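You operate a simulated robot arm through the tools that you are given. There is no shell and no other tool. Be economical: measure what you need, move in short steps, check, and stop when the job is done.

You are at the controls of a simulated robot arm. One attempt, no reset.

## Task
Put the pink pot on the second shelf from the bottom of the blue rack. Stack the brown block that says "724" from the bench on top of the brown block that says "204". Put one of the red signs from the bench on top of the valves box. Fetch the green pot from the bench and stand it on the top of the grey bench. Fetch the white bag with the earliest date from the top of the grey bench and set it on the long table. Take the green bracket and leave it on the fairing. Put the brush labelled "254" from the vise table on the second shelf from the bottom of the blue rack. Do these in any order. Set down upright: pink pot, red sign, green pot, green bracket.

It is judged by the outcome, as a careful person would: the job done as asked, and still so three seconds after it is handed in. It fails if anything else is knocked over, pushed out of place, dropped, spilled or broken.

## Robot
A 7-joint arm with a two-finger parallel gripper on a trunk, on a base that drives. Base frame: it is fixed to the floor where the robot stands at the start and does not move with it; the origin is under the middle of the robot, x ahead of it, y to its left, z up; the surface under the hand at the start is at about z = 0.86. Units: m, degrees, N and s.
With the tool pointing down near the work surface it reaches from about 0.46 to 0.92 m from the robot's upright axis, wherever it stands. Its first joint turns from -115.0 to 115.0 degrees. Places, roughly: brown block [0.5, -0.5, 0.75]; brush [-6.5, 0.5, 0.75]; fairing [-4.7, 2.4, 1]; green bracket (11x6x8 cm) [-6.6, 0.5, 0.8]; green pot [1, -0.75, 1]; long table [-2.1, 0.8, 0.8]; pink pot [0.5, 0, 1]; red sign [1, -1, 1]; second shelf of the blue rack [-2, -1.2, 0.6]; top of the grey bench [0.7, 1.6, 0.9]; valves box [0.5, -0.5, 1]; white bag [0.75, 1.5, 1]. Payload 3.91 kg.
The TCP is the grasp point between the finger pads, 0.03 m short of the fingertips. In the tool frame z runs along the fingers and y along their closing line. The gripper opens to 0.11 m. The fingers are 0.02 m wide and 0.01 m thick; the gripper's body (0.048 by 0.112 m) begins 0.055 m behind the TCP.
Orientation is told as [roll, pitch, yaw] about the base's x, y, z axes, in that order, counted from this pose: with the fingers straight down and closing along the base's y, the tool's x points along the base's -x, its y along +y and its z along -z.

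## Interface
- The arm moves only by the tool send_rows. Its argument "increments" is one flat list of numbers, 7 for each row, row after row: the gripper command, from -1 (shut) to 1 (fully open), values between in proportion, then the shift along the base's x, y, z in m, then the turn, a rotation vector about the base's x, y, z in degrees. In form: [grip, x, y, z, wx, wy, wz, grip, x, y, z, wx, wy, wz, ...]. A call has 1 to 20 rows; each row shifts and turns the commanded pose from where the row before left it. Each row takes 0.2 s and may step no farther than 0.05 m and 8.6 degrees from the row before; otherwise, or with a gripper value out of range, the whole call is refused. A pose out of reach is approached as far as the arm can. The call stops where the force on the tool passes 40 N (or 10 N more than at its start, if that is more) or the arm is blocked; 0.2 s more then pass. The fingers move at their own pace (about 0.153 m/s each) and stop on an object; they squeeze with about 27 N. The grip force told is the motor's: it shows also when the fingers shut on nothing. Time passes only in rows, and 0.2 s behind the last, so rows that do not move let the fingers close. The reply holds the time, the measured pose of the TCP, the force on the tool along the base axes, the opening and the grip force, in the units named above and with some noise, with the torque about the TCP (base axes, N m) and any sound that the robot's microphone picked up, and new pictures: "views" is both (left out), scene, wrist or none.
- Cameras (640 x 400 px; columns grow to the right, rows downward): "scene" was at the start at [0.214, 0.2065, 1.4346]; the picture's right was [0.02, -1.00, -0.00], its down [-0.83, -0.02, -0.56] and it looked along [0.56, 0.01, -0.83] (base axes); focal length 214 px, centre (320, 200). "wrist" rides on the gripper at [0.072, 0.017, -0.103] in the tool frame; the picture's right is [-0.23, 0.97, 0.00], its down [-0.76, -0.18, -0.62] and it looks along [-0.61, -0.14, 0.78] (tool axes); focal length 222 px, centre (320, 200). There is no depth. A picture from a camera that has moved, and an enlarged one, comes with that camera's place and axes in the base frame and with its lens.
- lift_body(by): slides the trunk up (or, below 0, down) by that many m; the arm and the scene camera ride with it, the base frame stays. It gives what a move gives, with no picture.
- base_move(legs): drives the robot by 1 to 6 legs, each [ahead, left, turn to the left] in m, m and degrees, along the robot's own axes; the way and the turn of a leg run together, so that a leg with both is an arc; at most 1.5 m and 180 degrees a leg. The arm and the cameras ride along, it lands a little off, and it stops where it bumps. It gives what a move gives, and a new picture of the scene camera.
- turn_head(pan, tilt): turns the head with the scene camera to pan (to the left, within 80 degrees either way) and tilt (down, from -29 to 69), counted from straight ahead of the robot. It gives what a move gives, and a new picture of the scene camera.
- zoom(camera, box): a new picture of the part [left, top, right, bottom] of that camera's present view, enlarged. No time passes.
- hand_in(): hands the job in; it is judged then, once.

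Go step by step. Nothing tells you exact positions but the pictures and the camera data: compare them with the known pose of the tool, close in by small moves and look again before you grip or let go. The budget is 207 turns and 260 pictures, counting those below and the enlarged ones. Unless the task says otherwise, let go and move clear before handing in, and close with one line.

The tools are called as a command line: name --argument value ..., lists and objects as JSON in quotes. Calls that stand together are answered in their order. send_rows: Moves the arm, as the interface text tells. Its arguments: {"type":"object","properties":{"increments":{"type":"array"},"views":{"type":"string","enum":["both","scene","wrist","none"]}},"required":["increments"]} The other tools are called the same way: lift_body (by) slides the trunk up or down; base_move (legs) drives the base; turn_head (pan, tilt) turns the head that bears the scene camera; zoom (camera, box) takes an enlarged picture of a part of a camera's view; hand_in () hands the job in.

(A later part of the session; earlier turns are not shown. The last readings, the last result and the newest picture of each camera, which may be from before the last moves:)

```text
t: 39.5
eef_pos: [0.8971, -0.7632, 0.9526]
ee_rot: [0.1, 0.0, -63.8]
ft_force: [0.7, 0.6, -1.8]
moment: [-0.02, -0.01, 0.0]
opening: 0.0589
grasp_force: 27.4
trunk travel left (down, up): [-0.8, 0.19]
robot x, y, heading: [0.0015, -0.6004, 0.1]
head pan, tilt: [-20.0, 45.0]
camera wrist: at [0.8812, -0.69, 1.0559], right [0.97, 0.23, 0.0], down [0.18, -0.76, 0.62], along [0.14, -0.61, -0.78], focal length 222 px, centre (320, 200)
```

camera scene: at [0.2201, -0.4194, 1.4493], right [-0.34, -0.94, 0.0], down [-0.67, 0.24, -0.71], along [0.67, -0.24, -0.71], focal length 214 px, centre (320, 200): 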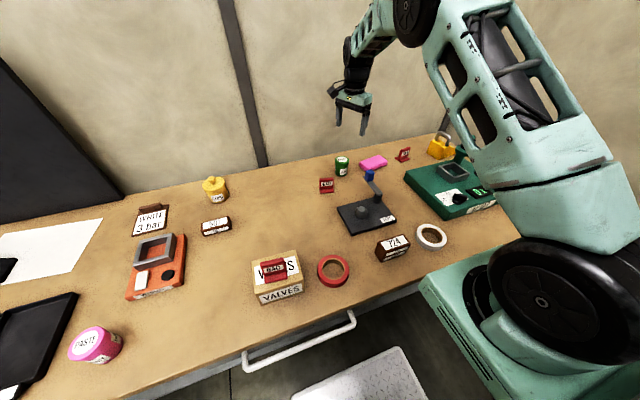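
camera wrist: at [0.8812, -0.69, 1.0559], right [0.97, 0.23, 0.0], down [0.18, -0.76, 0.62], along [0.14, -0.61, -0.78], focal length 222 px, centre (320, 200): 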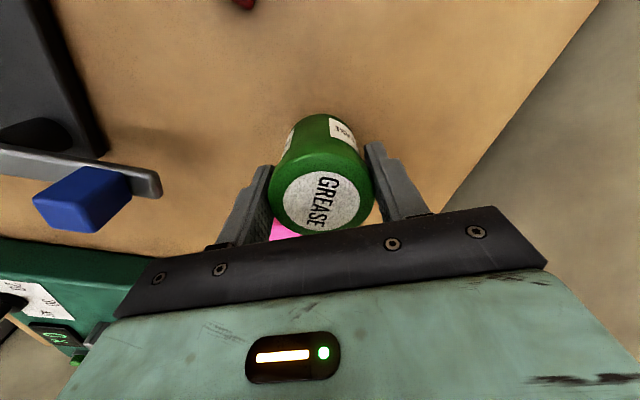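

The pot is held. I'll lift it and retract for driving.

send_rows --increments '[-1, 0, 0, 0.045, 0, 0, 0, -1, 0, 0, 0.045, 0, 0, 0, -1, -0.01, 0, 0.045, 0, 0, 0, -1, -0.02, 0, 0.04, 0, 0, 0, -1, -0.03, 0.01, 0.03, 0, 0, 0, -1, -0.04, 0.015, 0.02, 0, 0, 0, -1, -0.04, 0.015, 0.01, 0, 0, 0, -1, -0.04, 0.015, 0, 0, 0, 0, -1, -0.04, 0.015, 0, 0, 0, 0, -1, -0.04, 0.015, 0, 0, 0, 0, -1, -0.04, 0.015, 0, 0, 0, 0, -1, -0.04, 0.015, 0, 0, 0, 0, -1, -0.04, 0.015, 0, 0, 0, 0, -1, -0.03, 0, 0, 0, 0, 0]' --views "none"

turn_head --pan 70 --tilt 35

```text
t: 42.5
eef_pos: [0.4873, -0.6272, 1.1884]
ee_rot: [0.1, 0.0, -63.7]
ft_force: [-0.6, 0.4, -1.0]
moment: [0.0, 0.04, -0.02]
opening: 0.0589
grasp_force: 26.5
trunk travel left (down, up): [-0.8, 0.19]
robot x, y, heading: [0.0023, -0.5973, 0.2]
head pan, tilt: [-20.0, 45.0]
```

```text
t: 44.2
eef_pos: [0.486, -0.6297, 1.1885]
ee_rot: [0.0, 0.1, -63.8]
ft_force: [0.3, 0.5, -1.6]
moment: [0.04, 0.01, 0.02]
opening: 0.0594
grasp_force: 26.6
trunk travel left (down, up): [-0.8, 0.19]
robot x, y, heading: [-0.001, -0.5983, 0.4]
head pan, tilt: [70.0, 35.0]
camera scene: at [0.1734, -0.3091, 1.4642], right [0.94, -0.34, 0.0], down [-0.19, -0.54, -0.82], along [0.28, 0.77, -0.57], focal length 214 px, centre (320, 200)
```

scene: 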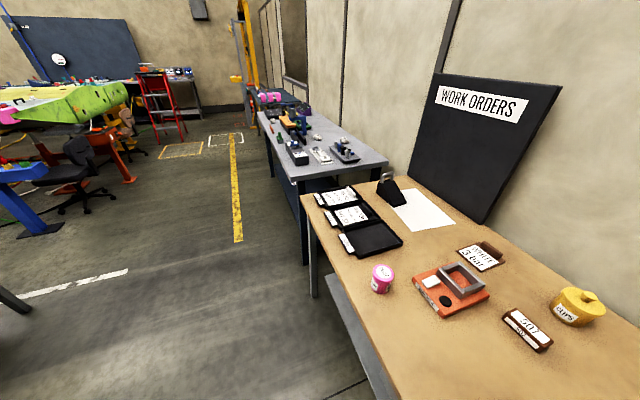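

The aisle is clear. I'll back off 10 cm and slide left along to the grey bench.

base_move --legs '[[-0.1, 0, 0], [0, 1.0, 0], [0, 0.9, 0]]'

turn_head --pan 15 --tilt 45

```text
t: 54.5
eef_pos: [0.4096, 1.2812, 1.1883]
ee_rot: [0.0, 0.0, -64.9]
ft_force: [0.7, -0.3, -1.8]
moment: [0.01, 0.04, -0.03]
opening: 0.059
grasp_force: 27.2
trunk travel left (down, up): [-0.8, 0.19]
robot x, y, heading: [-0.0755, 1.3221, -1.0]
head pan, tilt: [70.0, 35.0]
camera scene: at [0.1031, 1.6079, 1.4642], right [0.93, -0.36, 0.0], down [-0.2, -0.54, -0.82], along [0.29, 0.77, -0.57], focal length 214 px, centre (320, 200)
```

scene: 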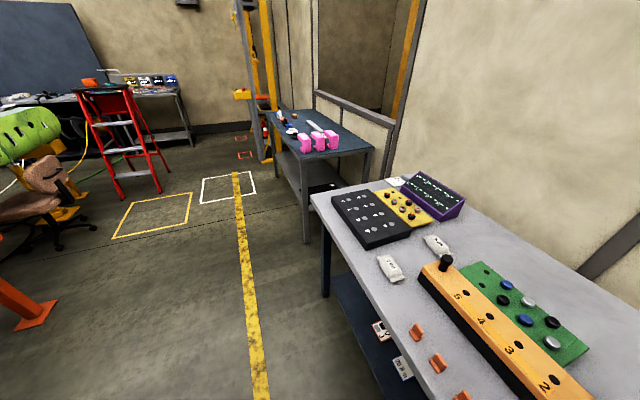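

```text
t: 55.8
eef_pos: [0.4107, 1.2815, 1.1881]
ee_rot: [-0.1, 0.0, -64.9]
ft_force: [0.5, -0.4, -1.1]
moment: [-0.04, 0.01, 0.0]
opening: 0.059
grasp_force: 26.5
trunk travel left (down, up): [-0.8, 0.19]
robot x, y, heading: [-0.0754, 1.3222, -0.7]
head pan, tilt: [15.0, 45.0]
camera scene: at [0.1506, 1.5455, 1.4494], right [0.24, -0.97, 0.0], down [-0.69, -0.17, -0.71], along [0.69, 0.17, -0.71], focal length 214 px, centre (320, 200)
```

scene: 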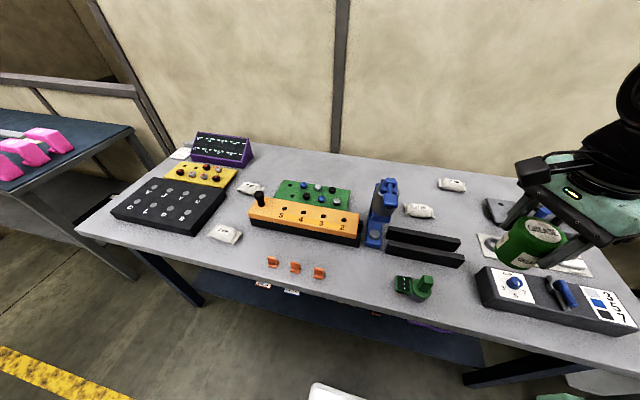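

Several white bags with dates are on the grey bench. I'll zoom in to read them.

zoom --camera "scene" --box '[160, 140, 280, 250]'

zoom --camera "scene" --box '[395, 170, 475, 225]'

turn_head --pan -45 --tilt 50

```text
3.64 times, centred on (220, 195) of scene
camera zoom: at [0.1506, 1.5455, 1.4494], right [0.24, -0.97, 0.0], down [-0.69, -0.17, -0.71], along [0.69, 0.17, -0.71], focal length 780 px, centre (684, 218)
```

zoom: 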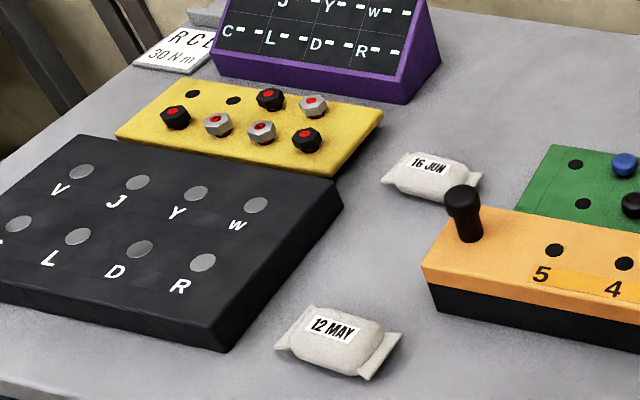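

```text
7.27 times, centred on (435, 198) of scene
camera zoom: at [0.1506, 1.5455, 1.4494], right [0.24, -0.97, 0.0], down [-0.69, -0.17, -0.71], along [0.69, 0.17, -0.71], focal length 1560 px, centre (-516, 218)
```

zoom: 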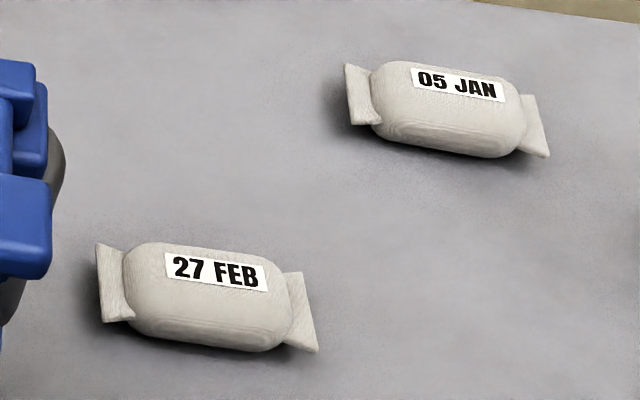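

```text
t: 57.1
eef_pos: [0.4091, 1.2814, 1.1889]
ee_rot: [0.0, -0.1, -65.1]
ft_force: [-0.7, -0.5, -1.7]
moment: [0.0, 0.0, 0.01]
opening: 0.0592
grasp_force: 26.9
trunk travel left (down, up): [-0.8, 0.19]
robot x, y, heading: [-0.079, 1.3225, -0.8]
head pan, tilt: [-45.0, 50.0]
camera scene: at [0.1253, 1.4704, 1.4425], right [-0.72, -0.7, 0.0], down [-0.53, 0.55, -0.64], along [0.45, -0.46, -0.77], focal length 214 px, centre (320, 200)
```

scene: 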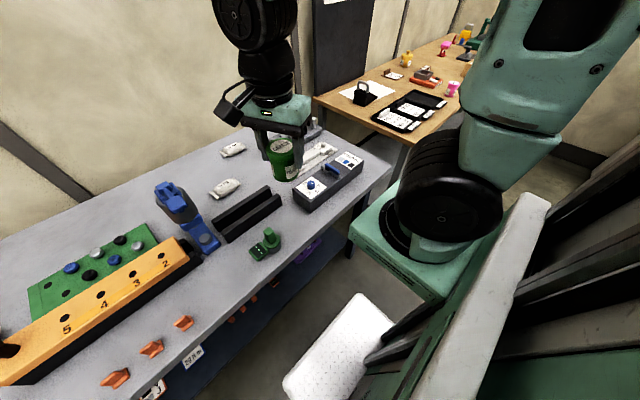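

The bags read 16 JUN, 12 MAY, 27 FEB and 05 JAN, so 05 JAN is the earliest. For the green pot I see a free spot near (0.45, 1.49). I'll rotate the gripper to close along y and hover there.

send_rows --increments '[-1, 0.005, 0.026, 0, 0, 0, 8.1, -1, 0.005, 0.026, 0, 0, 0, 8.1, -1, 0.005, 0.026, 0, 0, 0, 8.1, -1, 0.005, 0.026, 0, 0, 0, 8.1, -1, 0.005, 0.026, -0.02, 0, 0, 8.1, -1, 0.005, 0.026, -0.02, 0, 0, 8.1, -1, 0.005, 0.026, -0.02, 0, 0, 8.1, -1, 0.005, 0.026, -0.02, 0, 0, 8.1, -1, 0, 0, -0.02, 0, 0, 0, -1, 0, 0, 0, 0, 0, 0]' --views "wrist"

turn_head --pan 0 --tilt 58

```text
t: 59.3
eef_pos: [0.4495, 1.491, 1.0874]
ee_rot: [0.0, -0.1, -0.2]
ft_force: [-0.8, 1.0, -1.3]
moment: [0.01, -0.01, -0.02]
opening: 0.059
grasp_force: 26.7
trunk travel left (down, up): [-0.8, 0.19]
robot x, y, heading: [-0.0746, 1.321, -1.1]
head pan, tilt: [-45.0, 50.0]
camera wrist: at [0.3778, 1.5072, 1.1916], right [0.23, 0.97, 0.0], down [0.76, -0.18, 0.62], along [0.61, -0.14, -0.78], focal length 222 px, centre (320, 200)
```

wrist: 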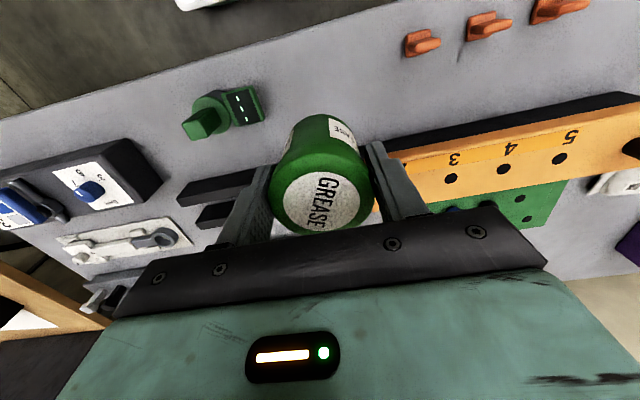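

```text
t: 60.4
eef_pos: [0.4503, 1.4898, 1.0875]
ee_rot: [0.0, -0.1, 0.0]
ft_force: [-0.5, -0.4, -1.8]
moment: [0.0, 0.02, 0.0]
opening: 0.0588
grasp_force: 27.1
trunk travel left (down, up): [-0.8, 0.19]
robot x, y, heading: [-0.0748, 1.3206, -1.2]
head pan, tilt: [0.0, 58.0]
camera scene: at [0.1406, 1.5245, 1.4323], right [-0.02, -1.0, 0.0], down [-0.85, 0.01, -0.53], along [0.53, -0.01, -0.85], focal length 214 px, centre (320, 200)
```

scene: 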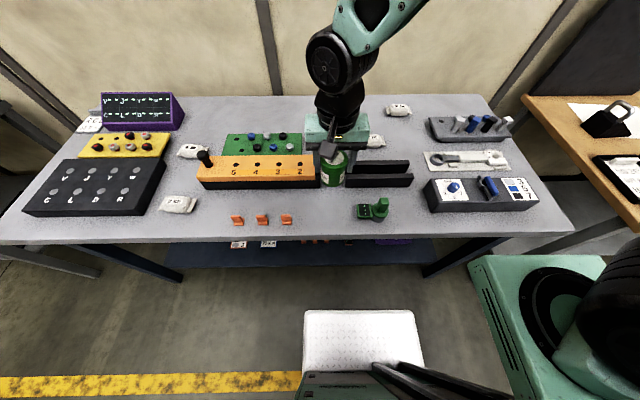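

The spot is clear. I'll shift 1.5 cm toward the front and lower to just above the surface.

send_rows --increments '[-1, -0.013, 0, -0.04, 0, 0, 0, -1, 0, 0, -0.04, 0, 0, 0, -1, 0, 0, -0.025, 0, 0, 0, -1, 0, 0, -0.004, 0, 0, 0, -1, 0, 0, -0.004, 0, 0, 0, -1, 0, 0, 0, 0, 0, 0]' --views "scene"

zoom --camera "scene" --box '[270, 130, 410, 240]'

```text
t: 61.8
eef_pos: [0.437, 1.4904, 0.9751]
ee_rot: [-0.1, 0.0, -0.2]
ft_force: [0.0, -0.4, -0.9]
moment: [0.01, 0.01, 0.04]
opening: 0.0591
grasp_force: 27.1
trunk travel left (down, up): [-0.8, 0.19]
robot x, y, heading: [-0.0733, 1.3213, -0.7]
head pan, tilt: [0.0, 58.0]
camera scene: at [0.1406, 1.5246, 1.4322], right [-0.02, -1.0, 0.0], down [-0.85, 0.01, -0.53], along [0.53, -0.01, -0.85], focal length 214 px, centre (320, 200)
```

scene: 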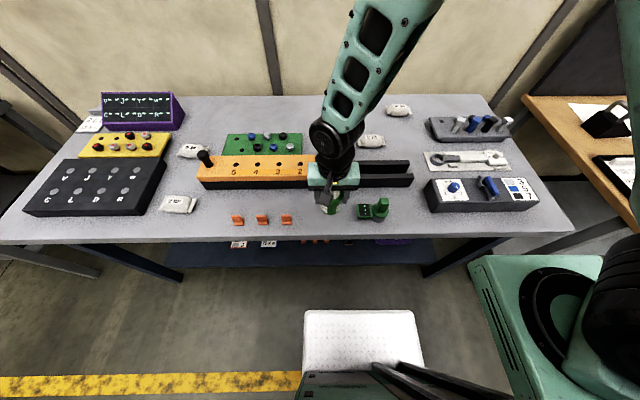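

```text
3.64 times, centred on (340, 185) of scene
camera zoom: at [0.1406, 1.5246, 1.4322], right [-0.02, -1.0, 0.0], down [-0.85, 0.01, -0.53], along [0.53, -0.01, -0.85], focal length 780 px, centre (247, 254)
```

zoom: 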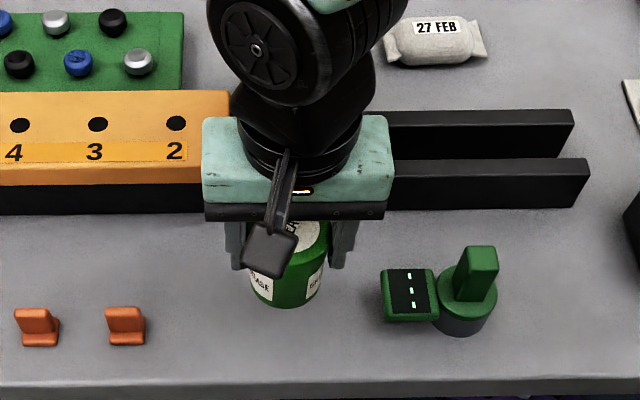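

Clear so far. I'll lower in small steps to contact.

send_rows --increments '[-1, 0, 0, -0.004, 0, 0, 0, -1, 0, 0, -0.003, 0, 0, 0, -1, 0, 0, -0.003, 0, 0, 0, -1, 0, 0, 0, 0, 0, 0]' --views "none"

```text
t: 62.8
eef_pos: [0.4369, 1.4907, 0.9666]
ee_rot: [-0.1, 0.0, 0.0]
ft_force: [0.1, -0.4, -1.9]
moment: [-0.02, 0.01, 0.01]
opening: 0.0593
grasp_force: 27.0
trunk travel left (down, up): [-0.8, 0.19]
robot x, y, heading: [-0.0724, 1.3189, -0.9]
head pan, tilt: [0.0, 58.0]
```

send_rows --increments '[-1, 0, 0, -0.003, 0, 0, 0, -1, 0, 0, -0.003, 0, 0, 0, -1, 0, 0, -0.003, 0, 0, 0, -1, 0, 0, 0, 0, 0, 0]' --views "none"

```text
t: 63.8
eef_pos: [0.4376, 1.4902, 0.9553]
ee_rot: [0.0, 0.0, -0.2]
ft_force: [0.2, 0.3, -1.5]
moment: [0.0, 0.0, 0.04]
opening: 0.0592
grasp_force: 26.8
trunk travel left (down, up): [-0.8, 0.19]
robot x, y, heading: [-0.0752, 1.3234, -1.1]
head pan, tilt: [0.0, 58.0]
```

send_rows --increments '[-1, 0, 0, -0.003, 0, 0, 0, -1, 0, 0, -0.003, 0, 0, 0, -1, 0, 0, -0.003, 0, 0, 0, -1, 0, 0, -0.003, 0, 0, 0, -1, 0, 0, -0.003, 0, 0, 0, -1, 0, 0, 0, 0, 0, 0]' --views "wrist"

zoom --camera "scene" --box '[300, 170, 390, 240]'

```text
t: 65.2
eef_pos: [0.4376, 1.4885, 0.9397]
ee_rot: [0.0, 0.1, -0.2]
ft_force: [-0.3, 0.1, -1.3]
moment: [-0.02, -0.01, -0.02]
opening: 0.0589
grasp_force: 26.5
trunk travel left (down, up): [-0.8, 0.19]
robot x, y, heading: [-0.0768, 1.3246, -0.9]
head pan, tilt: [0.0, 58.0]
camera wrist: at [0.3655, 1.5064, 1.045], right [0.23, 0.97, 0.0], down [0.76, -0.18, 0.62], along [0.61, -0.14, -0.78], focal length 222 px, centre (320, 200)
```

wrist: 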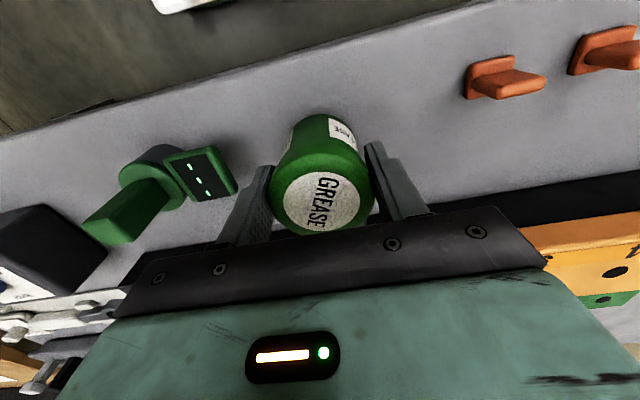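

```text
5.71 times, centred on (345, 205) of scene
camera zoom: at [0.1406, 1.5246, 1.4322], right [-0.02, -1.0, 0.0], down [-0.85, 0.01, -0.53], along [0.53, -0.01, -0.85], focal length 1226 px, centre (177, 171)
```

zoom: 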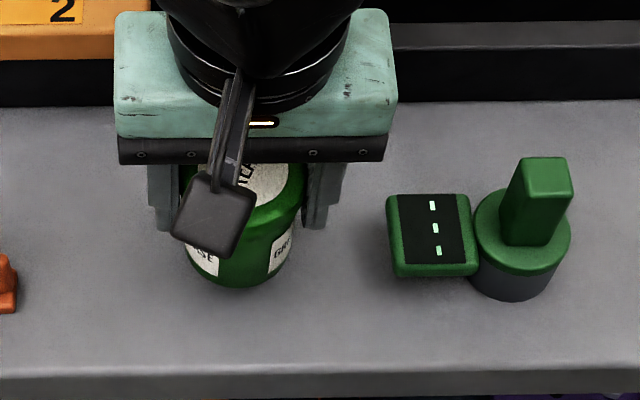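

Still no contact. The bench is lower than 0.9, so I'll keep going.

send_rows --increments '[-1, 0, 0, -0.003, 0, 0, 0, -1, 0, 0, -0.003, 0, 0, 0, -1, 0, 0, -0.003, 0, 0, 0, -1, 0, 0, -0.003, 0, 0, 0, -1, 0, 0, 0, 0, 0, 0]' --views "none"

```text
t: 66.4
eef_pos: [0.4364, 1.4889, 0.9288]
ee_rot: [0.0, 0.1, -0.2]
ft_force: [-0.2, -1.1, -1.5]
moment: [0.01, -0.02, 0.01]
opening: 0.0589
grasp_force: 26.8
trunk travel left (down, up): [-0.8, 0.19]
robot x, y, heading: [-0.0723, 1.3217, -0.7]
head pan, tilt: [0.0, 58.0]
```

send_rows --increments '[-1, 0, 0, -0.003, 0, 0, 0, -1, 0, 0, -0.003, 0, 0, 0, -1, 0, 0, -0.003, 0, 0, 0, -1, 0, 0, 0, 0, 0, 0]' --views "none"

```text
t: 67.4
eef_pos: [0.4372, 1.4892, 0.92]
ee_rot: [0.0, -0.2, -0.1]
ft_force: [1.9, -2.5, 24.4]
moment: [-0.07, -0.13, -0.1]
opening: 0.0595
grasp_force: 27.4
trunk travel left (down, up): [-0.8, 0.19]
robot x, y, heading: [-0.0735, 1.3231, -0.9]
head pan, tilt: [0.0, 58.0]
```

Contact, so the bench top is at about 0.86. I'll release and rise.

send_rows --increments '[-1, 0, 0, 0.003, 0, 0, 0, 0.3, 0, 0, 0, 0, 0, 0, 0.8, 0, 0, 0, 0, 0, 0, 0.8, 0, 0, 0.03, 0, 0, 0, 0.8, 0, 0, 0.05, 0, 0, 0, 0.8, 0, 0, 0.05, 0, 0, 0, 0.8, 0, -0.02, 0.045, 0, 0, 0, 0.8, 0, -0.03, 0.03, 0, 0, 0, 0.8, 0, 0, 0, 0, 0, 0]' --views "scene"

zoom --camera "scene" --box '[310, 80, 450, 220]'

```text
t: 69.4
eef_pos: [0.4393, 1.4383, 1.1281]
ee_rot: [0.0, 0.1, -0.1]
ft_force: [0.2, -0.6, 0.9]
moment: [0.04, 0.0, 0.02]
opening: 0.0991
grasp_force: 0.1
trunk travel left (down, up): [-0.8, 0.19]
robot x, y, heading: [-0.0757, 1.3217, -0.9]
head pan, tilt: [0.0, 58.0]
camera scene: at [0.1405, 1.5246, 1.4322], right [-0.02, -1.0, 0.0], down [-0.85, 0.01, -0.53], along [0.53, -0.01, -0.85], focal length 214 px, centre (320, 200)
```

scene: 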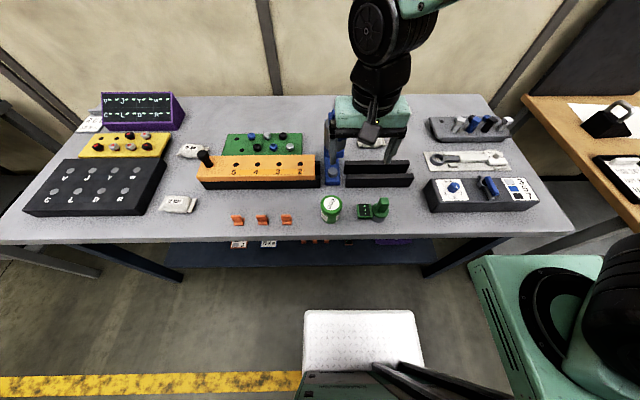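

```text
2.86 times, centred on (380, 150) of scene
camera zoom: at [0.1405, 1.5246, 1.4322], right [-0.02, -1.0, 0.0], down [-0.85, 0.01, -0.53], along [0.53, -0.01, -0.85], focal length 613 px, centre (149, 343)
```

zoom: 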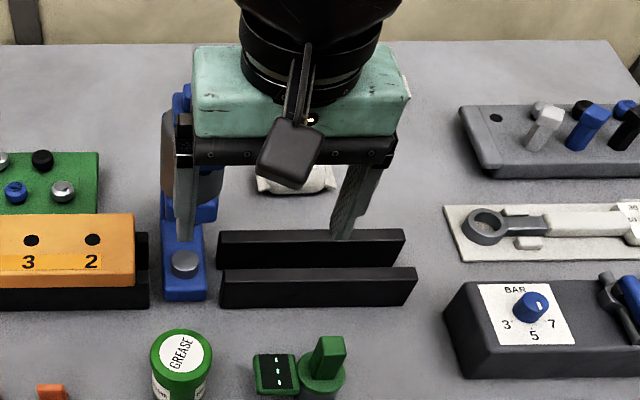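

The green pot is standing fine. The 05 JAN bag is near (0.925, 1.185), so I'll drive slightly ahead and right to bring it in reach.

base_move --legs '[[0, -0.14, 1.0], [0.085, 0, 0]]'

turn_head --pan -15 --tilt 45

```text
t: 71.4
eef_pos: [0.5223, 1.3049, 1.1269]
ee_rot: [0.0, 0.0, 0.9]
ft_force: [-0.3, -0.2, -0.2]
moment: [0.01, 0.0, -0.03]
opening: 0.099
grasp_force: 0.1
trunk travel left (down, up): [-0.8, 0.19]
robot x, y, heading: [0.0142, 1.1801, 0.2]
head pan, tilt: [0.0, 58.0]
camera scene: at [0.2224, 1.3856, 1.4323], right [0.0, -1.0, 0.0], down [-0.85, 0.0, -0.53], along [0.53, 0.0, -0.85], focal length 214 px, centre (320, 200)
```

scene: 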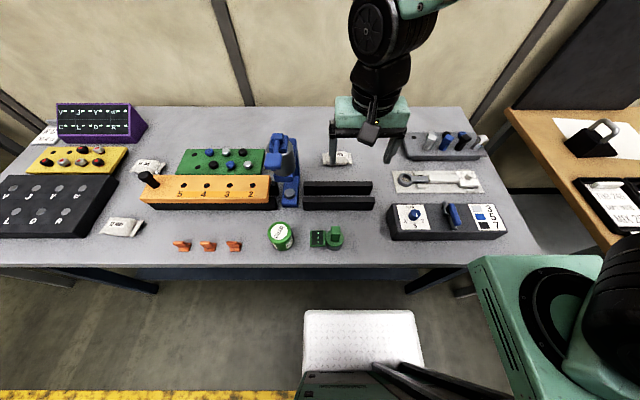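

```text
t: 72.2
eef_pos: [0.5213, 1.305, 1.1281]
ee_rot: [0.0, -0.1, 0.9]
ft_force: [0.1, 0.2, 0.2]
moment: [0.01, -0.01, -0.01]
opening: 0.0991
grasp_force: 0.1
trunk travel left (down, up): [-0.8, 0.19]
robot x, y, heading: [0.0112, 1.1821, 0.1]
head pan, tilt: [-15.0, 45.0]
camera scene: at [0.2322, 1.3647, 1.4493], right [-0.26, -0.97, 0.0], down [-0.68, 0.18, -0.71], along [0.68, -0.18, -0.71], focal length 214 px, centre (320, 200)
```

scene: 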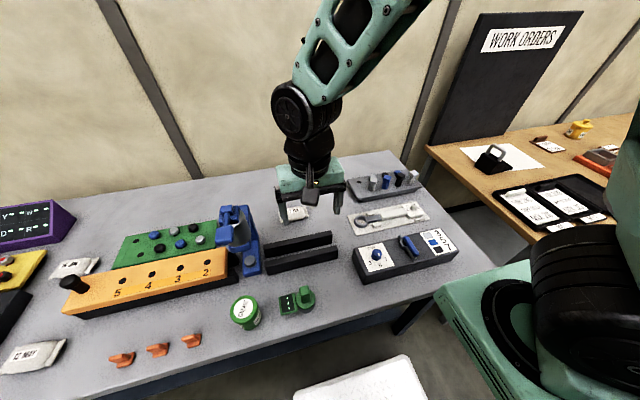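

I'll move the gripper toward the bag while rotating it to close along x.

send_rows --increments '[0.9, 0.026, -0.011, -0.004, 0, 0, -8.2, 0.9, 0.026, -0.011, -0.004, 0, 0, -8.2, 0.9, 0.026, -0.011, -0.004, 0, 0, -8.2, 0.9, 0.026, -0.011, -0.004, 0, 0, -8.2, 0.9, 0.026, -0.011, -0.004, 0, 0, -8.2, 0.9, 0.026, -0.011, -0.004, 0, 0, -8.2, 0.9, 0.026, -0.011, -0.004, 0, 0, -8.2, 0.9, 0.026, -0.011, -0.004, 0, 0, -8.2, 0.9, 0.026, -0.011, -0.004, 0, 0, -8.2, 0.9, 0.026, -0.011, -0.004, 0, 0, -8.2, 0.9, 0.026, -0.011, -0.004, 0, 0, -8.2, 0.9, 0, 0, 0, 0, 0, 0]' --views "wrist"

```text
t: 74.8
eef_pos: [0.8079, 1.1852, 1.0823]
ee_rot: [0.0, 0.0, -89.5]
ft_force: [0.4, -0.9, -1.0]
moment: [-0.02, 0.01, -0.01]
opening: 0.1047
grasp_force: 0.1
trunk travel left (down, up): [-0.8, 0.19]
robot x, y, heading: [0.0104, 1.1805, 0.3]
head pan, tilt: [-15.0, 45.0]
camera wrist: at [0.8249, 1.2579, 1.1862], right [0.98, -0.22, 0.0], down [-0.17, -0.76, 0.62], along [-0.14, -0.61, -0.78], focal length 222 px, centre (320, 200)
```

wrist: 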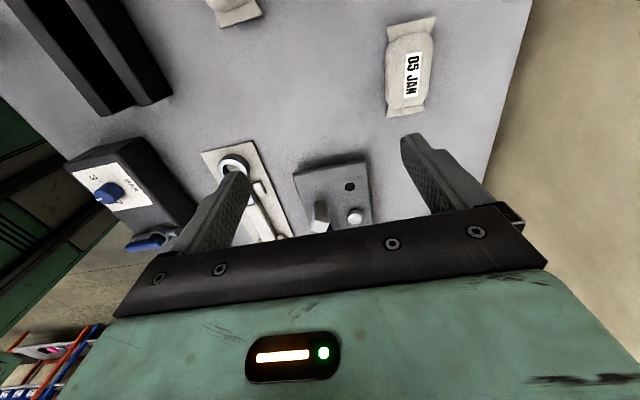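

The bag is at (0.920, 1.190), and its long side is nearly along y. I'll move over it and descend.

send_rows --increments '[0.9, 0.037, 0.002, -0.01, 0, 0, -2, 0.9, 0.037, 0.002, -0.01, 0, 0, -2, 0.9, 0.037, 0.001, -0.02, 0, 0, 0, 0.9, 0, 0, -0.04, 0, 0, 0, 0.9, 0, 0, -0.04, 0, 0, 0, 0.9, 0, 0, 0, 0, 0, 0]' --views "wrist"

```text
t: 76.2
eef_pos: [0.9197, 1.1892, 0.9623]
ee_rot: [0.0, 0.0, -93.3]
ft_force: [-0.3, -0.3, 0.2]
moment: [-0.02, -0.03, -0.01]
opening: 0.1044
grasp_force: 0.1
trunk travel left (down, up): [-0.8, 0.19]
robot x, y, heading: [0.0105, 1.1794, 0.0]
head pan, tilt: [-15.0, 45.0]
camera wrist: at [0.9409, 1.2613, 1.0664], right [0.96, -0.28, 0.0], down [-0.22, -0.75, 0.62], along [-0.18, -0.6, -0.78], focal length 222 px, centre (320, 200)
```

wrist: 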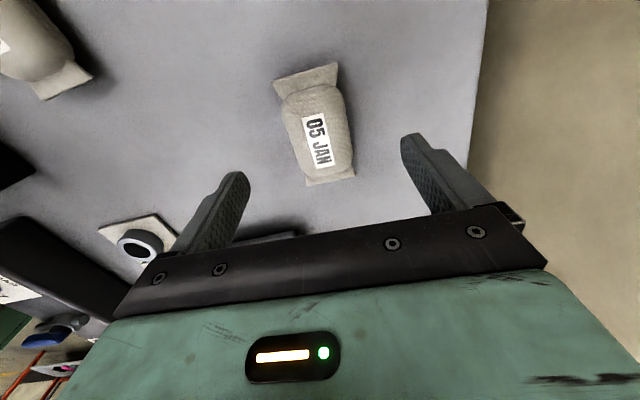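

The bag is well centred, so I'll descend and grip.

send_rows --increments '[0.9, 0, 0.005, -0.035, 0, 0, 0, 0.9, 0, 0, -0.03, 0, 0, 0, 0.9, 0, 0, -0.003, 0, 0, 0, -1, 0, 0, 0, 0, 0, 0, -1, 0, 0, 0, 0, 0, 0, -1, 0, 0, 0, 0, 0, 0, -1, 0, 0, 0, 0, 0, 0, -1, 0, 0, 0.04, 0, 0, 0, -1, 0, 0, 0.04, 0, 0, 0, -1, 0, 0, 0, 0, 0, 0]' --views "wrist"

```text
t: 78.4
eef_pos: [0.9208, 1.1975, 0.9762]
ee_rot: [0.0, 0.0, -93.3]
ft_force: [-0.7, -0.3, -0.6]
moment: [0.04, -0.03, 0.0]
opening: 0.0515
grasp_force: 27.0
trunk travel left (down, up): [-0.8, 0.19]
robot x, y, heading: [0.0098, 1.1847, -0.1]
head pan, tilt: [-15.0, 45.0]
camera wrist: at [0.9418, 1.2682, 1.0807], right [0.96, -0.28, 0.0], down [-0.22, -0.75, 0.62], along [-0.18, -0.6, -0.78], focal length 222 px, centre (320, 200)
```

wrist: 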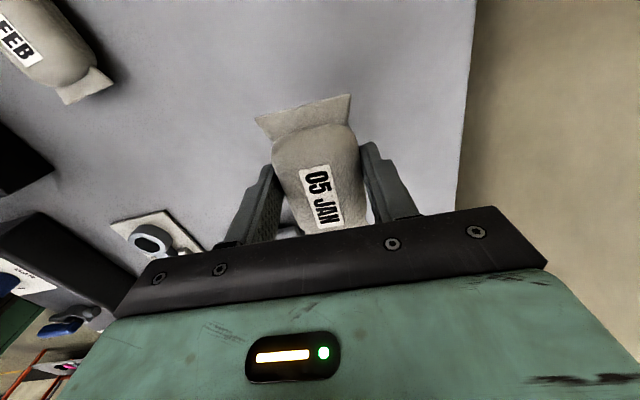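

The bag is held. I'll lift and retract, then back off and turn toward the long table.

send_rows --increments '[-1, 0, 0, 0.045, 0, 0, 0, -1, 0, 0, 0.045, 0, 0, 0, -1, -0.01, 0, 0.045, 0, 0, 0, -1, -0.02, 0, 0.04, 0, 0, 0, -1, -0.04, 0, 0.02, 0, 0, 0, -1, -0.045, 0, 0.01, 0, 0, 0, -1, -0.045, 0, 0, 0, 0, 0, -1, -0.045, 0, 0, 0, 0, 0, -1, -0.045, 0, 0, 0, 0, 0, -1, -0.045, 0, 0, 0, 0, 0, -1, -0.045, 0, 0, 0, 0, 0, -1, -0.045, 0, 0, 0, 0, 0, -1, -0.03, 0, 0, 0, 0, 0]' --views "none"

base_move --legs '[[-0.3, 0, 0], [0, 0, 100]]'

turn_head --pan 60 --tilt 20

```text
t: 81.2
eef_pos: [0.5073, 1.1961, 1.1825]
ee_rot: [0.0, -0.1, -93.4]
ft_force: [0.6, 0.2, -1.2]
moment: [0.0, 0.07, 0.01]
opening: 0.0516
grasp_force: 27.6
trunk travel left (down, up): [-0.8, 0.19]
robot x, y, heading: [0.0115, 1.1809, 0.1]
head pan, tilt: [-15.0, 45.0]
```

```text
t: 87.4
eef_pos: [-0.3812, 1.6656, 1.1826]
ee_rot: [-0.1, 0.1, 6.1]
ft_force: [-0.3, 0.1, -0.7]
moment: [0.02, 0.01, 0.01]
opening: 0.0515
grasp_force: 27.6
trunk travel left (down, up): [-0.8, 0.19]
robot x, y, heading: [-0.2815, 1.1779, 99.5]
head pan, tilt: [-15.0, 45.0]
camera scene: at [-0.4987, 1.3671, 1.4494], right [1.0, -0.1, 0.0], down [-0.07, -0.7, -0.71], along [0.07, 0.7, -0.71], focal length 214 px, centre (320, 200)
```

scene: 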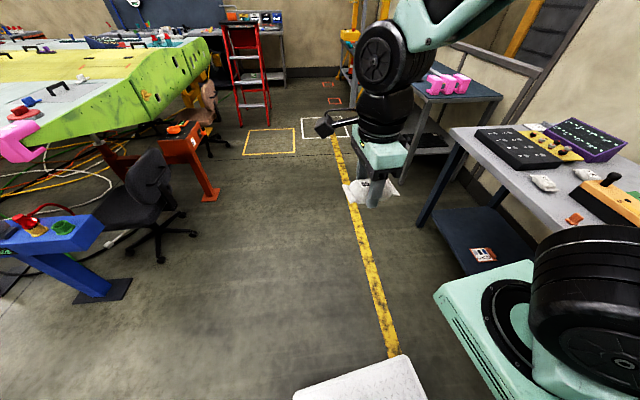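

```text
t: 88.9
eef_pos: [-0.3795, 1.6663, 1.1816]
ee_rot: [0.0, -0.1, 6.1]
ft_force: [-0.8, -0.3, -0.7]
moment: [-0.02, -0.01, 0.01]
opening: 0.0518
grasp_force: 27.0
trunk travel left (down, up): [-0.8, 0.19]
robot x, y, heading: [-0.2805, 1.1825, 99.4]
head pan, tilt: [60.0, 20.0]
camera scene: at [-0.5938, 1.3189, 1.488], right [0.35, 0.94, 0.0], down [0.32, -0.12, -0.94], along [-0.88, 0.33, -0.34], focal length 214 px, centre (320, 200)
```

scene: 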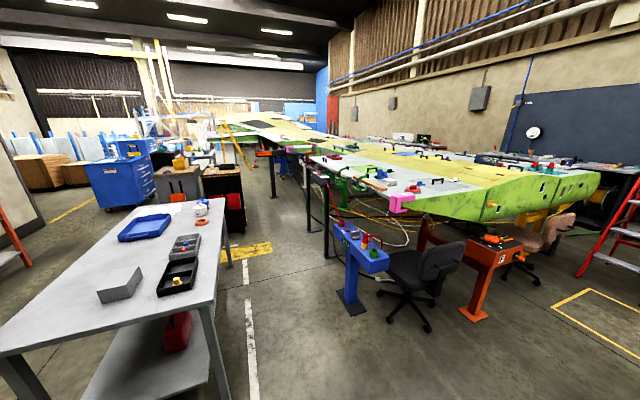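

The long table is the grey one to the left, with its near end at about x=-1.4 and y up to about 1.12. I'll turn to face it and drive up to its end.

base_move --legs '[[0, 0, 80.5], [0.5, 0.28, 0]]'

turn_head --pan 0 --tilt 45

```text
t: 95.6
eef_pos: [-1.2664, 0.8683, 1.1825]
ee_rot: [0.1, -0.1, 87.7]
ft_force: [0.4, 0.1, -1.3]
moment: [-0.02, -0.01, 0.01]
opening: 0.0515
grasp_force: 26.8
trunk travel left (down, up): [-0.8, 0.19]
robot x, y, heading: [-0.771, 0.8937, -179.2]
head pan, tilt: [60.0, 20.0]
camera scene: at [-0.9543, 0.6054, 1.4881], right [-0.87, 0.49, 0.0], down [0.17, 0.3, -0.94], along [-0.46, -0.82, -0.34], focal length 214 px, centre (320, 200)
```

scene: 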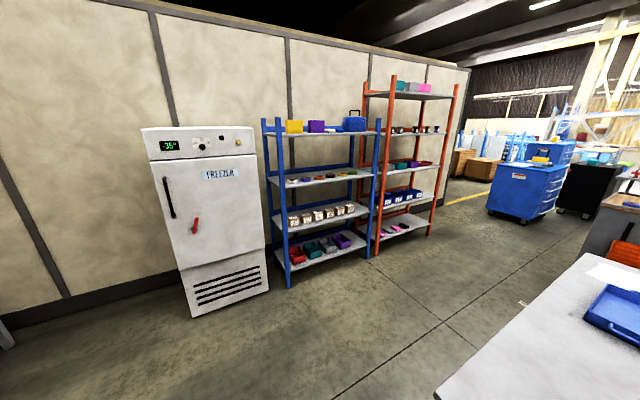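

```text
t: 96.9
eef_pos: [-1.2663, 0.8706, 1.1832]
ee_rot: [0.1, 0.0, 87.5]
ft_force: [0.0, -0.2, -1.2]
moment: [0.01, -0.01, 0.0]
opening: 0.0514
grasp_force: 27.1
trunk travel left (down, up): [-0.8, 0.19]
robot x, y, heading: [-0.7713, 0.8947, -179.4]
head pan, tilt: [0.0, 45.0]
camera scene: at [-0.9904, 0.6854, 1.4494], right [-0.02, 1.0, 0.0], down [0.71, 0.01, -0.71], along [-0.71, -0.01, -0.71], focal length 214 px, centre (320, 200)
```

scene: 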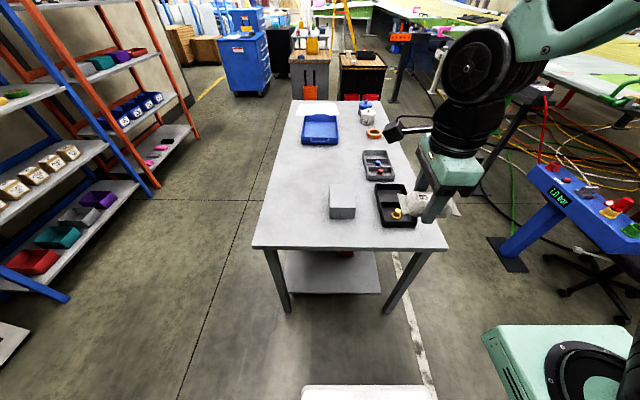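

The table's left-near part is free. I'll carry the bag to about (-1.52, 0.60). I can also see the blue rack and its shelves for later.

send_rows --increments '[-1, -0.032, -0.034, -0.01, 0, 0, 0, -1, -0.032, -0.034, -0.01, 0, 0, 0, -1, -0.032, -0.034, -0.01, 0, 0, 0, -1, -0.032, -0.034, -0.01, 0, 0, 0, -1, -0.032, -0.034, -0.01, 0, 0, 0, -1, -0.032, -0.034, -0.01, 0, 0, 0, -1, -0.032, -0.034, -0.01, 0, 0, 0, -1, -0.032, -0.034, -0.01, 0, 0, 0, -1, 0, 0, -0.04, 0, 0, 0, -1, 0, 0, -0.04, 0, 0, 0, -1, 0, 0, -0.04, 0, 0, 0, -1, 0, 0, 0, 0, 0, 0]' --views "both"

```text
t: 99.5
eef_pos: [-1.523, 0.5985, 0.9825]
ee_rot: [-0.1, 0.0, 87.6]
ft_force: [-0.9, -0.3, -0.7]
moment: [0.0, 0.0, 0.03]
opening: 0.0513
grasp_force: 27.1
trunk travel left (down, up): [-0.8, 0.19]
robot x, y, heading: [-0.7705, 0.8905, -179.1]
head pan, tilt: [0.0, 45.0]
camera scene: at [-0.9904, 0.6854, 1.4494], right [-0.02, 1.0, 0.0], down [0.71, 0.01, -0.71], along [-0.71, -0.01, -0.71], focal length 214 px, centre (320, 200)
camera wrist: at [-1.542, 0.5272, 1.0864], right [-0.96, 0.27, 0.0], down [0.21, 0.75, 0.62], along [0.17, 0.6, -0.78], focal length 222 px, centre (320, 200)
```

scene: 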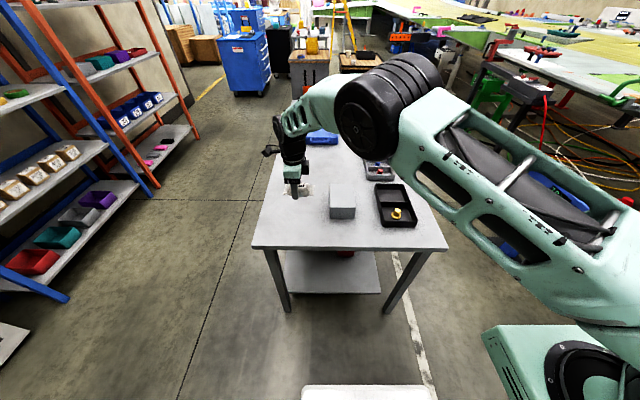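
wrist: 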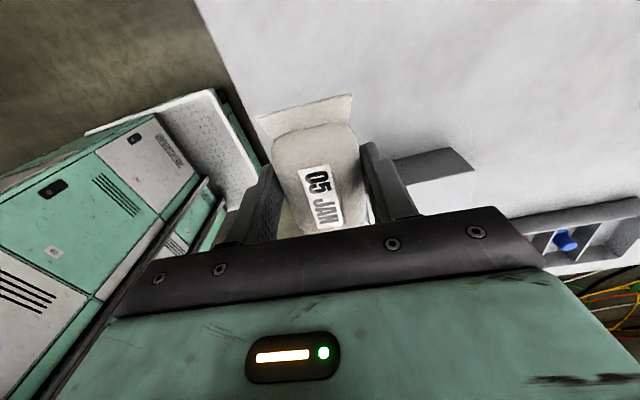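

The spot is clear, with the grey box off to one side. I'll lower the bag.

send_rows --increments '[-1, 0, 0, -0.045, 0, 0, 0, -1, 0, 0, -0.04, 0, 0, 0, -1, 0, 0, -0.02, 0, 0, 0, -1, 0, 0, -0.01, 0, 0, 0, -1, 0, 0, -0.005, 0, 0, 0, -1, 0, 0, 0, 0, 0, 0]' --views "wrist"

```text
t: 100.9
eef_pos: [-1.522, 0.5959, 0.8618]
ee_rot: [0.1, 0.1, 87.5]
ft_force: [0.3, -0.4, 0.2]
moment: [0.02, -0.01, 0.03]
opening: 0.0518
grasp_force: 27.2
trunk travel left (down, up): [-0.8, 0.19]
robot x, y, heading: [-0.7716, 0.8912, -179.2]
head pan, tilt: [0.0, 45.0]
camera wrist: at [-1.5422, 0.5257, 0.9665], right [-0.96, 0.27, 0.0], down [0.21, 0.75, 0.62], along [0.17, 0.6, -0.78], focal length 222 px, centre (320, 200)
```

wrist: 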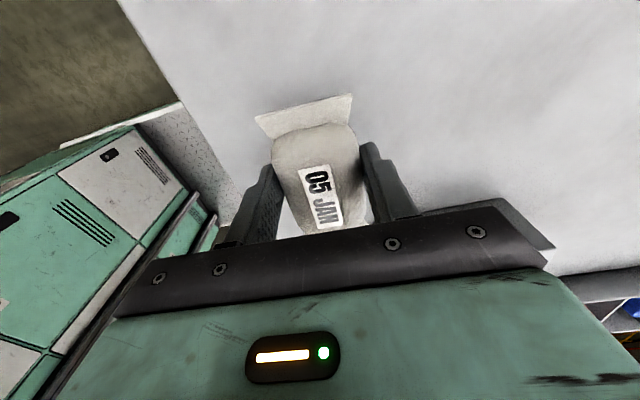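

send_rows --increments '[-1, 0, 0, -0.004, 0, 0, 0, -1, 0, 0, -0.004, 0, 0, 0, -1, 0, 0, -0.004, 0, 0, 0, -1, 0, 0, -0.004, 0, 0, 0, -1, 0, 0, 0, 0, 0, 0]' --views "none"

```text
t: 102.1
eef_pos: [-1.5237, 0.5967, 0.8468]
ee_rot: [0.0, 0.1, 87.6]
ft_force: [0.9, -0.7, -0.5]
moment: [-0.05, -0.03, -0.03]
opening: 0.0514
grasp_force: 26.8
trunk travel left (down, up): [-0.8, 0.19]
robot x, y, heading: [-0.7709, 0.8886, -179.0]
head pan, tilt: [0.0, 45.0]
```

No contact yet, so I'll continue lowering.

send_rows --increments '[-1, 0, 0, -0.004, 0, 0, 0, -1, 0, 0, -0.003, 0, 0, 0, -1, 0, 0, -0.003, 0, 0, 0, -1, 0, 0, -0.003, 0, 0, 0, -1, 0, 0, -0.003, 0, 0, 0, -1, 0, 0, 0, 0, 0, 0]' --views "none"

```text
t: 103.5
eef_pos: [-1.5218, 0.5974, 0.8308]
ee_rot: [-0.1, 0.0, 87.6]
ft_force: [0.0, 0.2, -1.0]
moment: [-0.02, 0.01, 0.0]
opening: 0.0516
grasp_force: 27.3
trunk travel left (down, up): [-0.8, 0.19]
robot x, y, heading: [-0.772, 0.8934, -179.0]
head pan, tilt: [0.0, 45.0]
```

send_rows --increments '[-1, 0, 0, -0.003, 0, 0, 0, -1, 0, 0, -0.003, 0, 0, 0, -1, 0, 0, -0.003, 0, 0, 0, -1, 0, 0, -0.003, 0, 0, 0, -1, 0, 0, -0.003, 0, 0, 0, -1, 0, 0, -0.003, 0, 0, 0, -1, 0, 0, 0, 0, 0, 0]' --views "wrist"

```text
t: 105.1
eef_pos: [-1.5228, 0.5976, 0.8141]
ee_rot: [0.1, 0.1, 87.6]
ft_force: [3.3, 2.0, 11.4]
moment: [0.38, -0.27, -0.07]
opening: 0.0512
grasp_force: 27.0
trunk travel left (down, up): [-0.8, 0.19]
robot x, y, heading: [-0.7717, 0.8891, -178.9]
head pan, tilt: [0.0, 45.0]
camera wrist: at [-1.5421, 0.5261, 0.9179], right [-0.96, 0.27, 0.0], down [0.21, 0.75, 0.62], along [0.17, 0.6, -0.78], focal length 222 px, centre (320, 200)
```

wrist: 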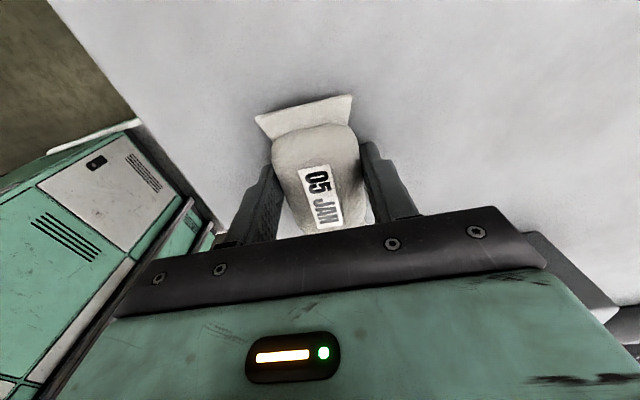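

Contact with the table, at z≈0.78. I'll release, rise and retract.

send_rows --increments '[-1, 0, 0, 0.002, 0, 0, 0, 0.2, 0, 0, 0, 0, 0, 0, 0.6, 0, 0, 0, 0, 0, 0, 0.6, 0, 0, 0.04, 0, 0, 0, 0.6, 0, 0, 0.05, 0, 0, 0, 0.6, 0, 0, 0.05, 0, 0, 0, 0.6, 0, 0, 0.05, 0, 0, 0, 0.6, 0.02, 0, 0.045, 0, 0, 0, 0.6, 0.032, 0.03, 0.02, 0, 0, 0, 0.6, 0.032, 0.034, 0.01, 0, 0, 0, 0.6, 0.032, 0.034, 0.01, 0, 0, 0, 0.6, 0.032, 0.034, 0.01, 0, 0, 0, 0.6, 0.032, 0.034, 0.01, 0, 0, 0, 0.6, 0.032, 0.034, 0.01, 0, 0, 0, 0.6, 0.032, 0.034, 0.01, 0, 0, 0, 0.6, 0.01, 0.034, 0.01, 0, 0, 0]' --views "scene"

zoom --camera "scene" --box '[240, 90, 460, 260]'

turn_head --pan 60 --tilt 30

```text
t: 108.5
eef_pos: [-1.2686, 0.8687, 1.1368]
ee_rot: [0.0, 0.0, 87.5]
ft_force: [-1.5, 0.3, 0.2]
moment: [0.01, 0.02, 0.0]
opening: 0.088
grasp_force: 0.0
trunk travel left (down, up): [-0.8, 0.19]
robot x, y, heading: [-0.771, 0.8926, -179.0]
head pan, tilt: [0.0, 45.0]
camera scene: at [-0.9905, 0.6848, 1.4492], right [-0.02, 1.0, 0.0], down [0.71, 0.01, -0.71], along [-0.71, -0.01, -0.71], focal length 214 px, centre (320, 200)
```

scene: 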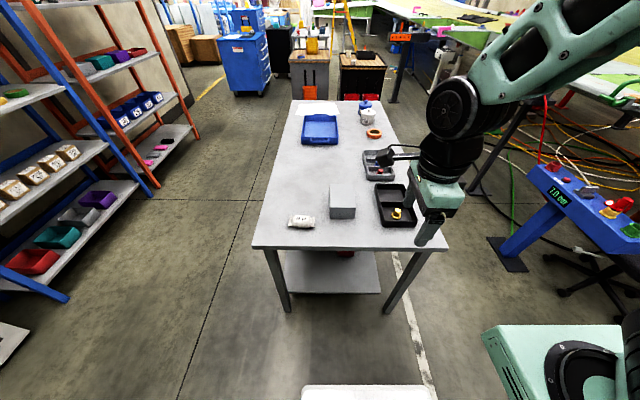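

```text
2.35 times, centred on (350, 175) of scene
camera zoom: at [-0.9905, 0.6848, 1.4492], right [-0.02, 1.0, 0.0], down [0.71, 0.01, -0.71], along [-0.71, -0.01, -0.71], focal length 505 px, centre (249, 259)
```

zoom: 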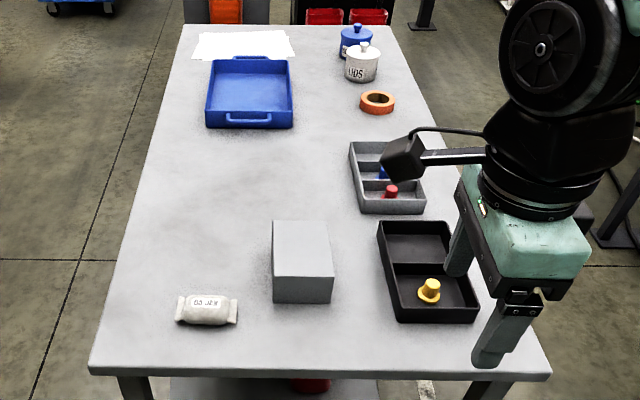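

```text
t: 109.8
eef_pos: [-1.269, 0.8675, 1.1354]
ee_rot: [0.0, 0.0, 87.6]
ft_force: [-0.5, 0.2, 0.1]
moment: [0.01, 0.02, -0.01]
opening: 0.0879
grasp_force: 0.0
trunk travel left (down, up): [-0.8, 0.19]
robot x, y, heading: [-0.7705, 0.8935, -179.2]
head pan, tilt: [60.0, 30.0]
camera scene: at [-0.953, 0.6077, 1.472], right [-0.87, 0.49, 0.0], down [0.24, 0.44, -0.87], along [-0.42, -0.76, -0.5], focal length 214 px, centre (320, 200)
```

scene: 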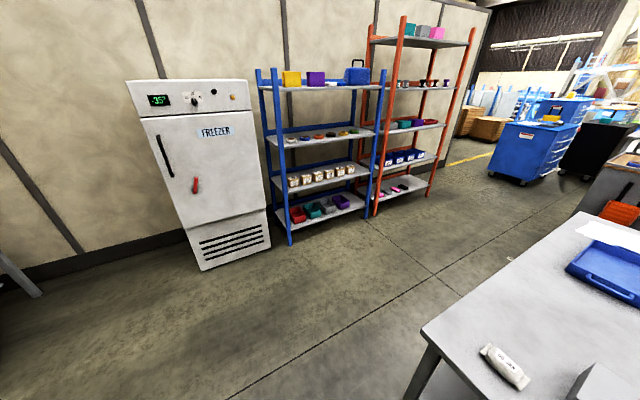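

The bag lies on the long table. I'll zoom on the rack's shelves to plan for the pot and the brush.

zoom --camera "scene" --box '[250, 60, 400, 250]'

```text
2.11 times, centred on (325, 155) of scene
camera zoom: at [-0.953, 0.6077, 1.472], right [-0.87, 0.49, 0.0], down [0.24, 0.44, -0.87], along [-0.42, -0.76, -0.5], focal length 452 px, centre (310, 295)
```

zoom: 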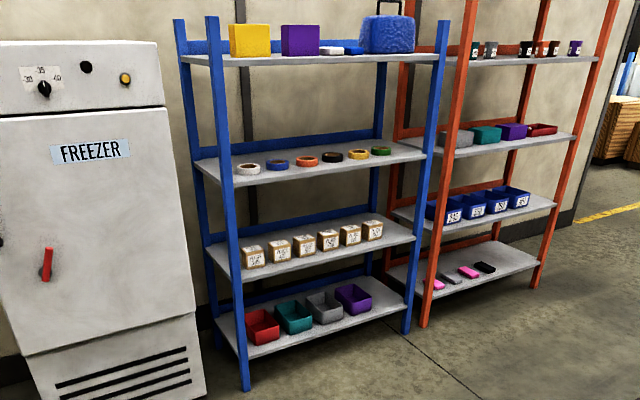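

The blue rack's front is at y≈-0.99, spanning x -1.49 to -2.45, with shelf 2 at z≈0.59 and shelf 3 at z≈0.99. There is free room right of the boxes at about x=-2.36. I'll go back for the pink pot.

base_move --legs '[[0, 0, 179.2], [0.5, -0.9, 0]]'

turn_head --pan 0 --tilt 50

```text
t: 122.5
eef_pos: [0.2312, 0.0259, 1.137]
ee_rot: [0.0, 0.0, -91.7]
ft_force: [0.5, 0.6, -0.2]
moment: [0.02, -0.01, 0.0]
opening: 0.0879
grasp_force: 0.1
trunk travel left (down, up): [-0.8, 0.19]
robot x, y, heading: [-0.2664, -0.0072, 1.7]
head pan, tilt: [60.0, 30.0]
camera scene: at [-0.085, 0.2827, 1.472], right [0.88, -0.48, 0.0], down [-0.24, -0.44, -0.87], along [0.41, 0.76, -0.5], focal length 214 px, centre (320, 200)
```

scene: 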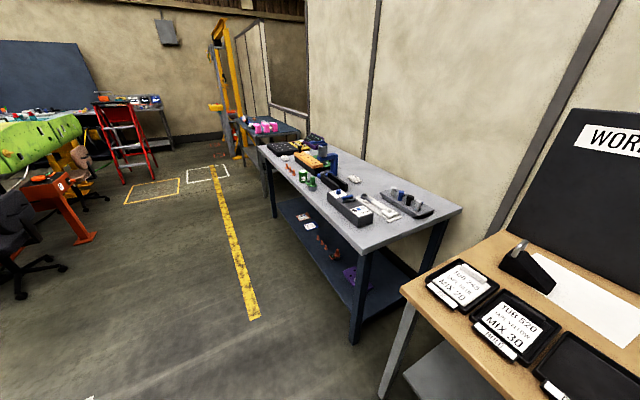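

```text
t: 123.8
eef_pos: [0.2317, 0.0269, 1.1364]
ee_rot: [0.0, 0.1, -91.8]
ft_force: [-0.1, -0.3, 0.1]
moment: [-0.01, 0.04, -0.01]
opening: 0.0881
grasp_force: 0.0
trunk travel left (down, up): [-0.8, 0.19]
robot x, y, heading: [-0.2625, -0.0054, 1.4]
head pan, tilt: [0.0, 50.0]
camera scene: at [-0.0509, 0.2054, 1.4425], right [0.03, -1.0, 0.0], down [-0.77, -0.02, -0.64], along [0.64, 0.02, -0.77], focal length 214 px, centre (320, 200)
```

scene: 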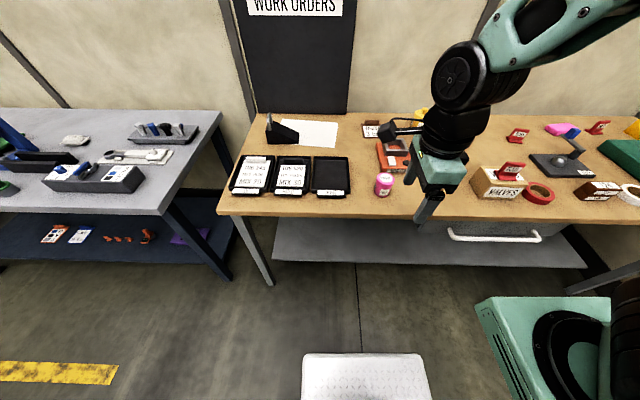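

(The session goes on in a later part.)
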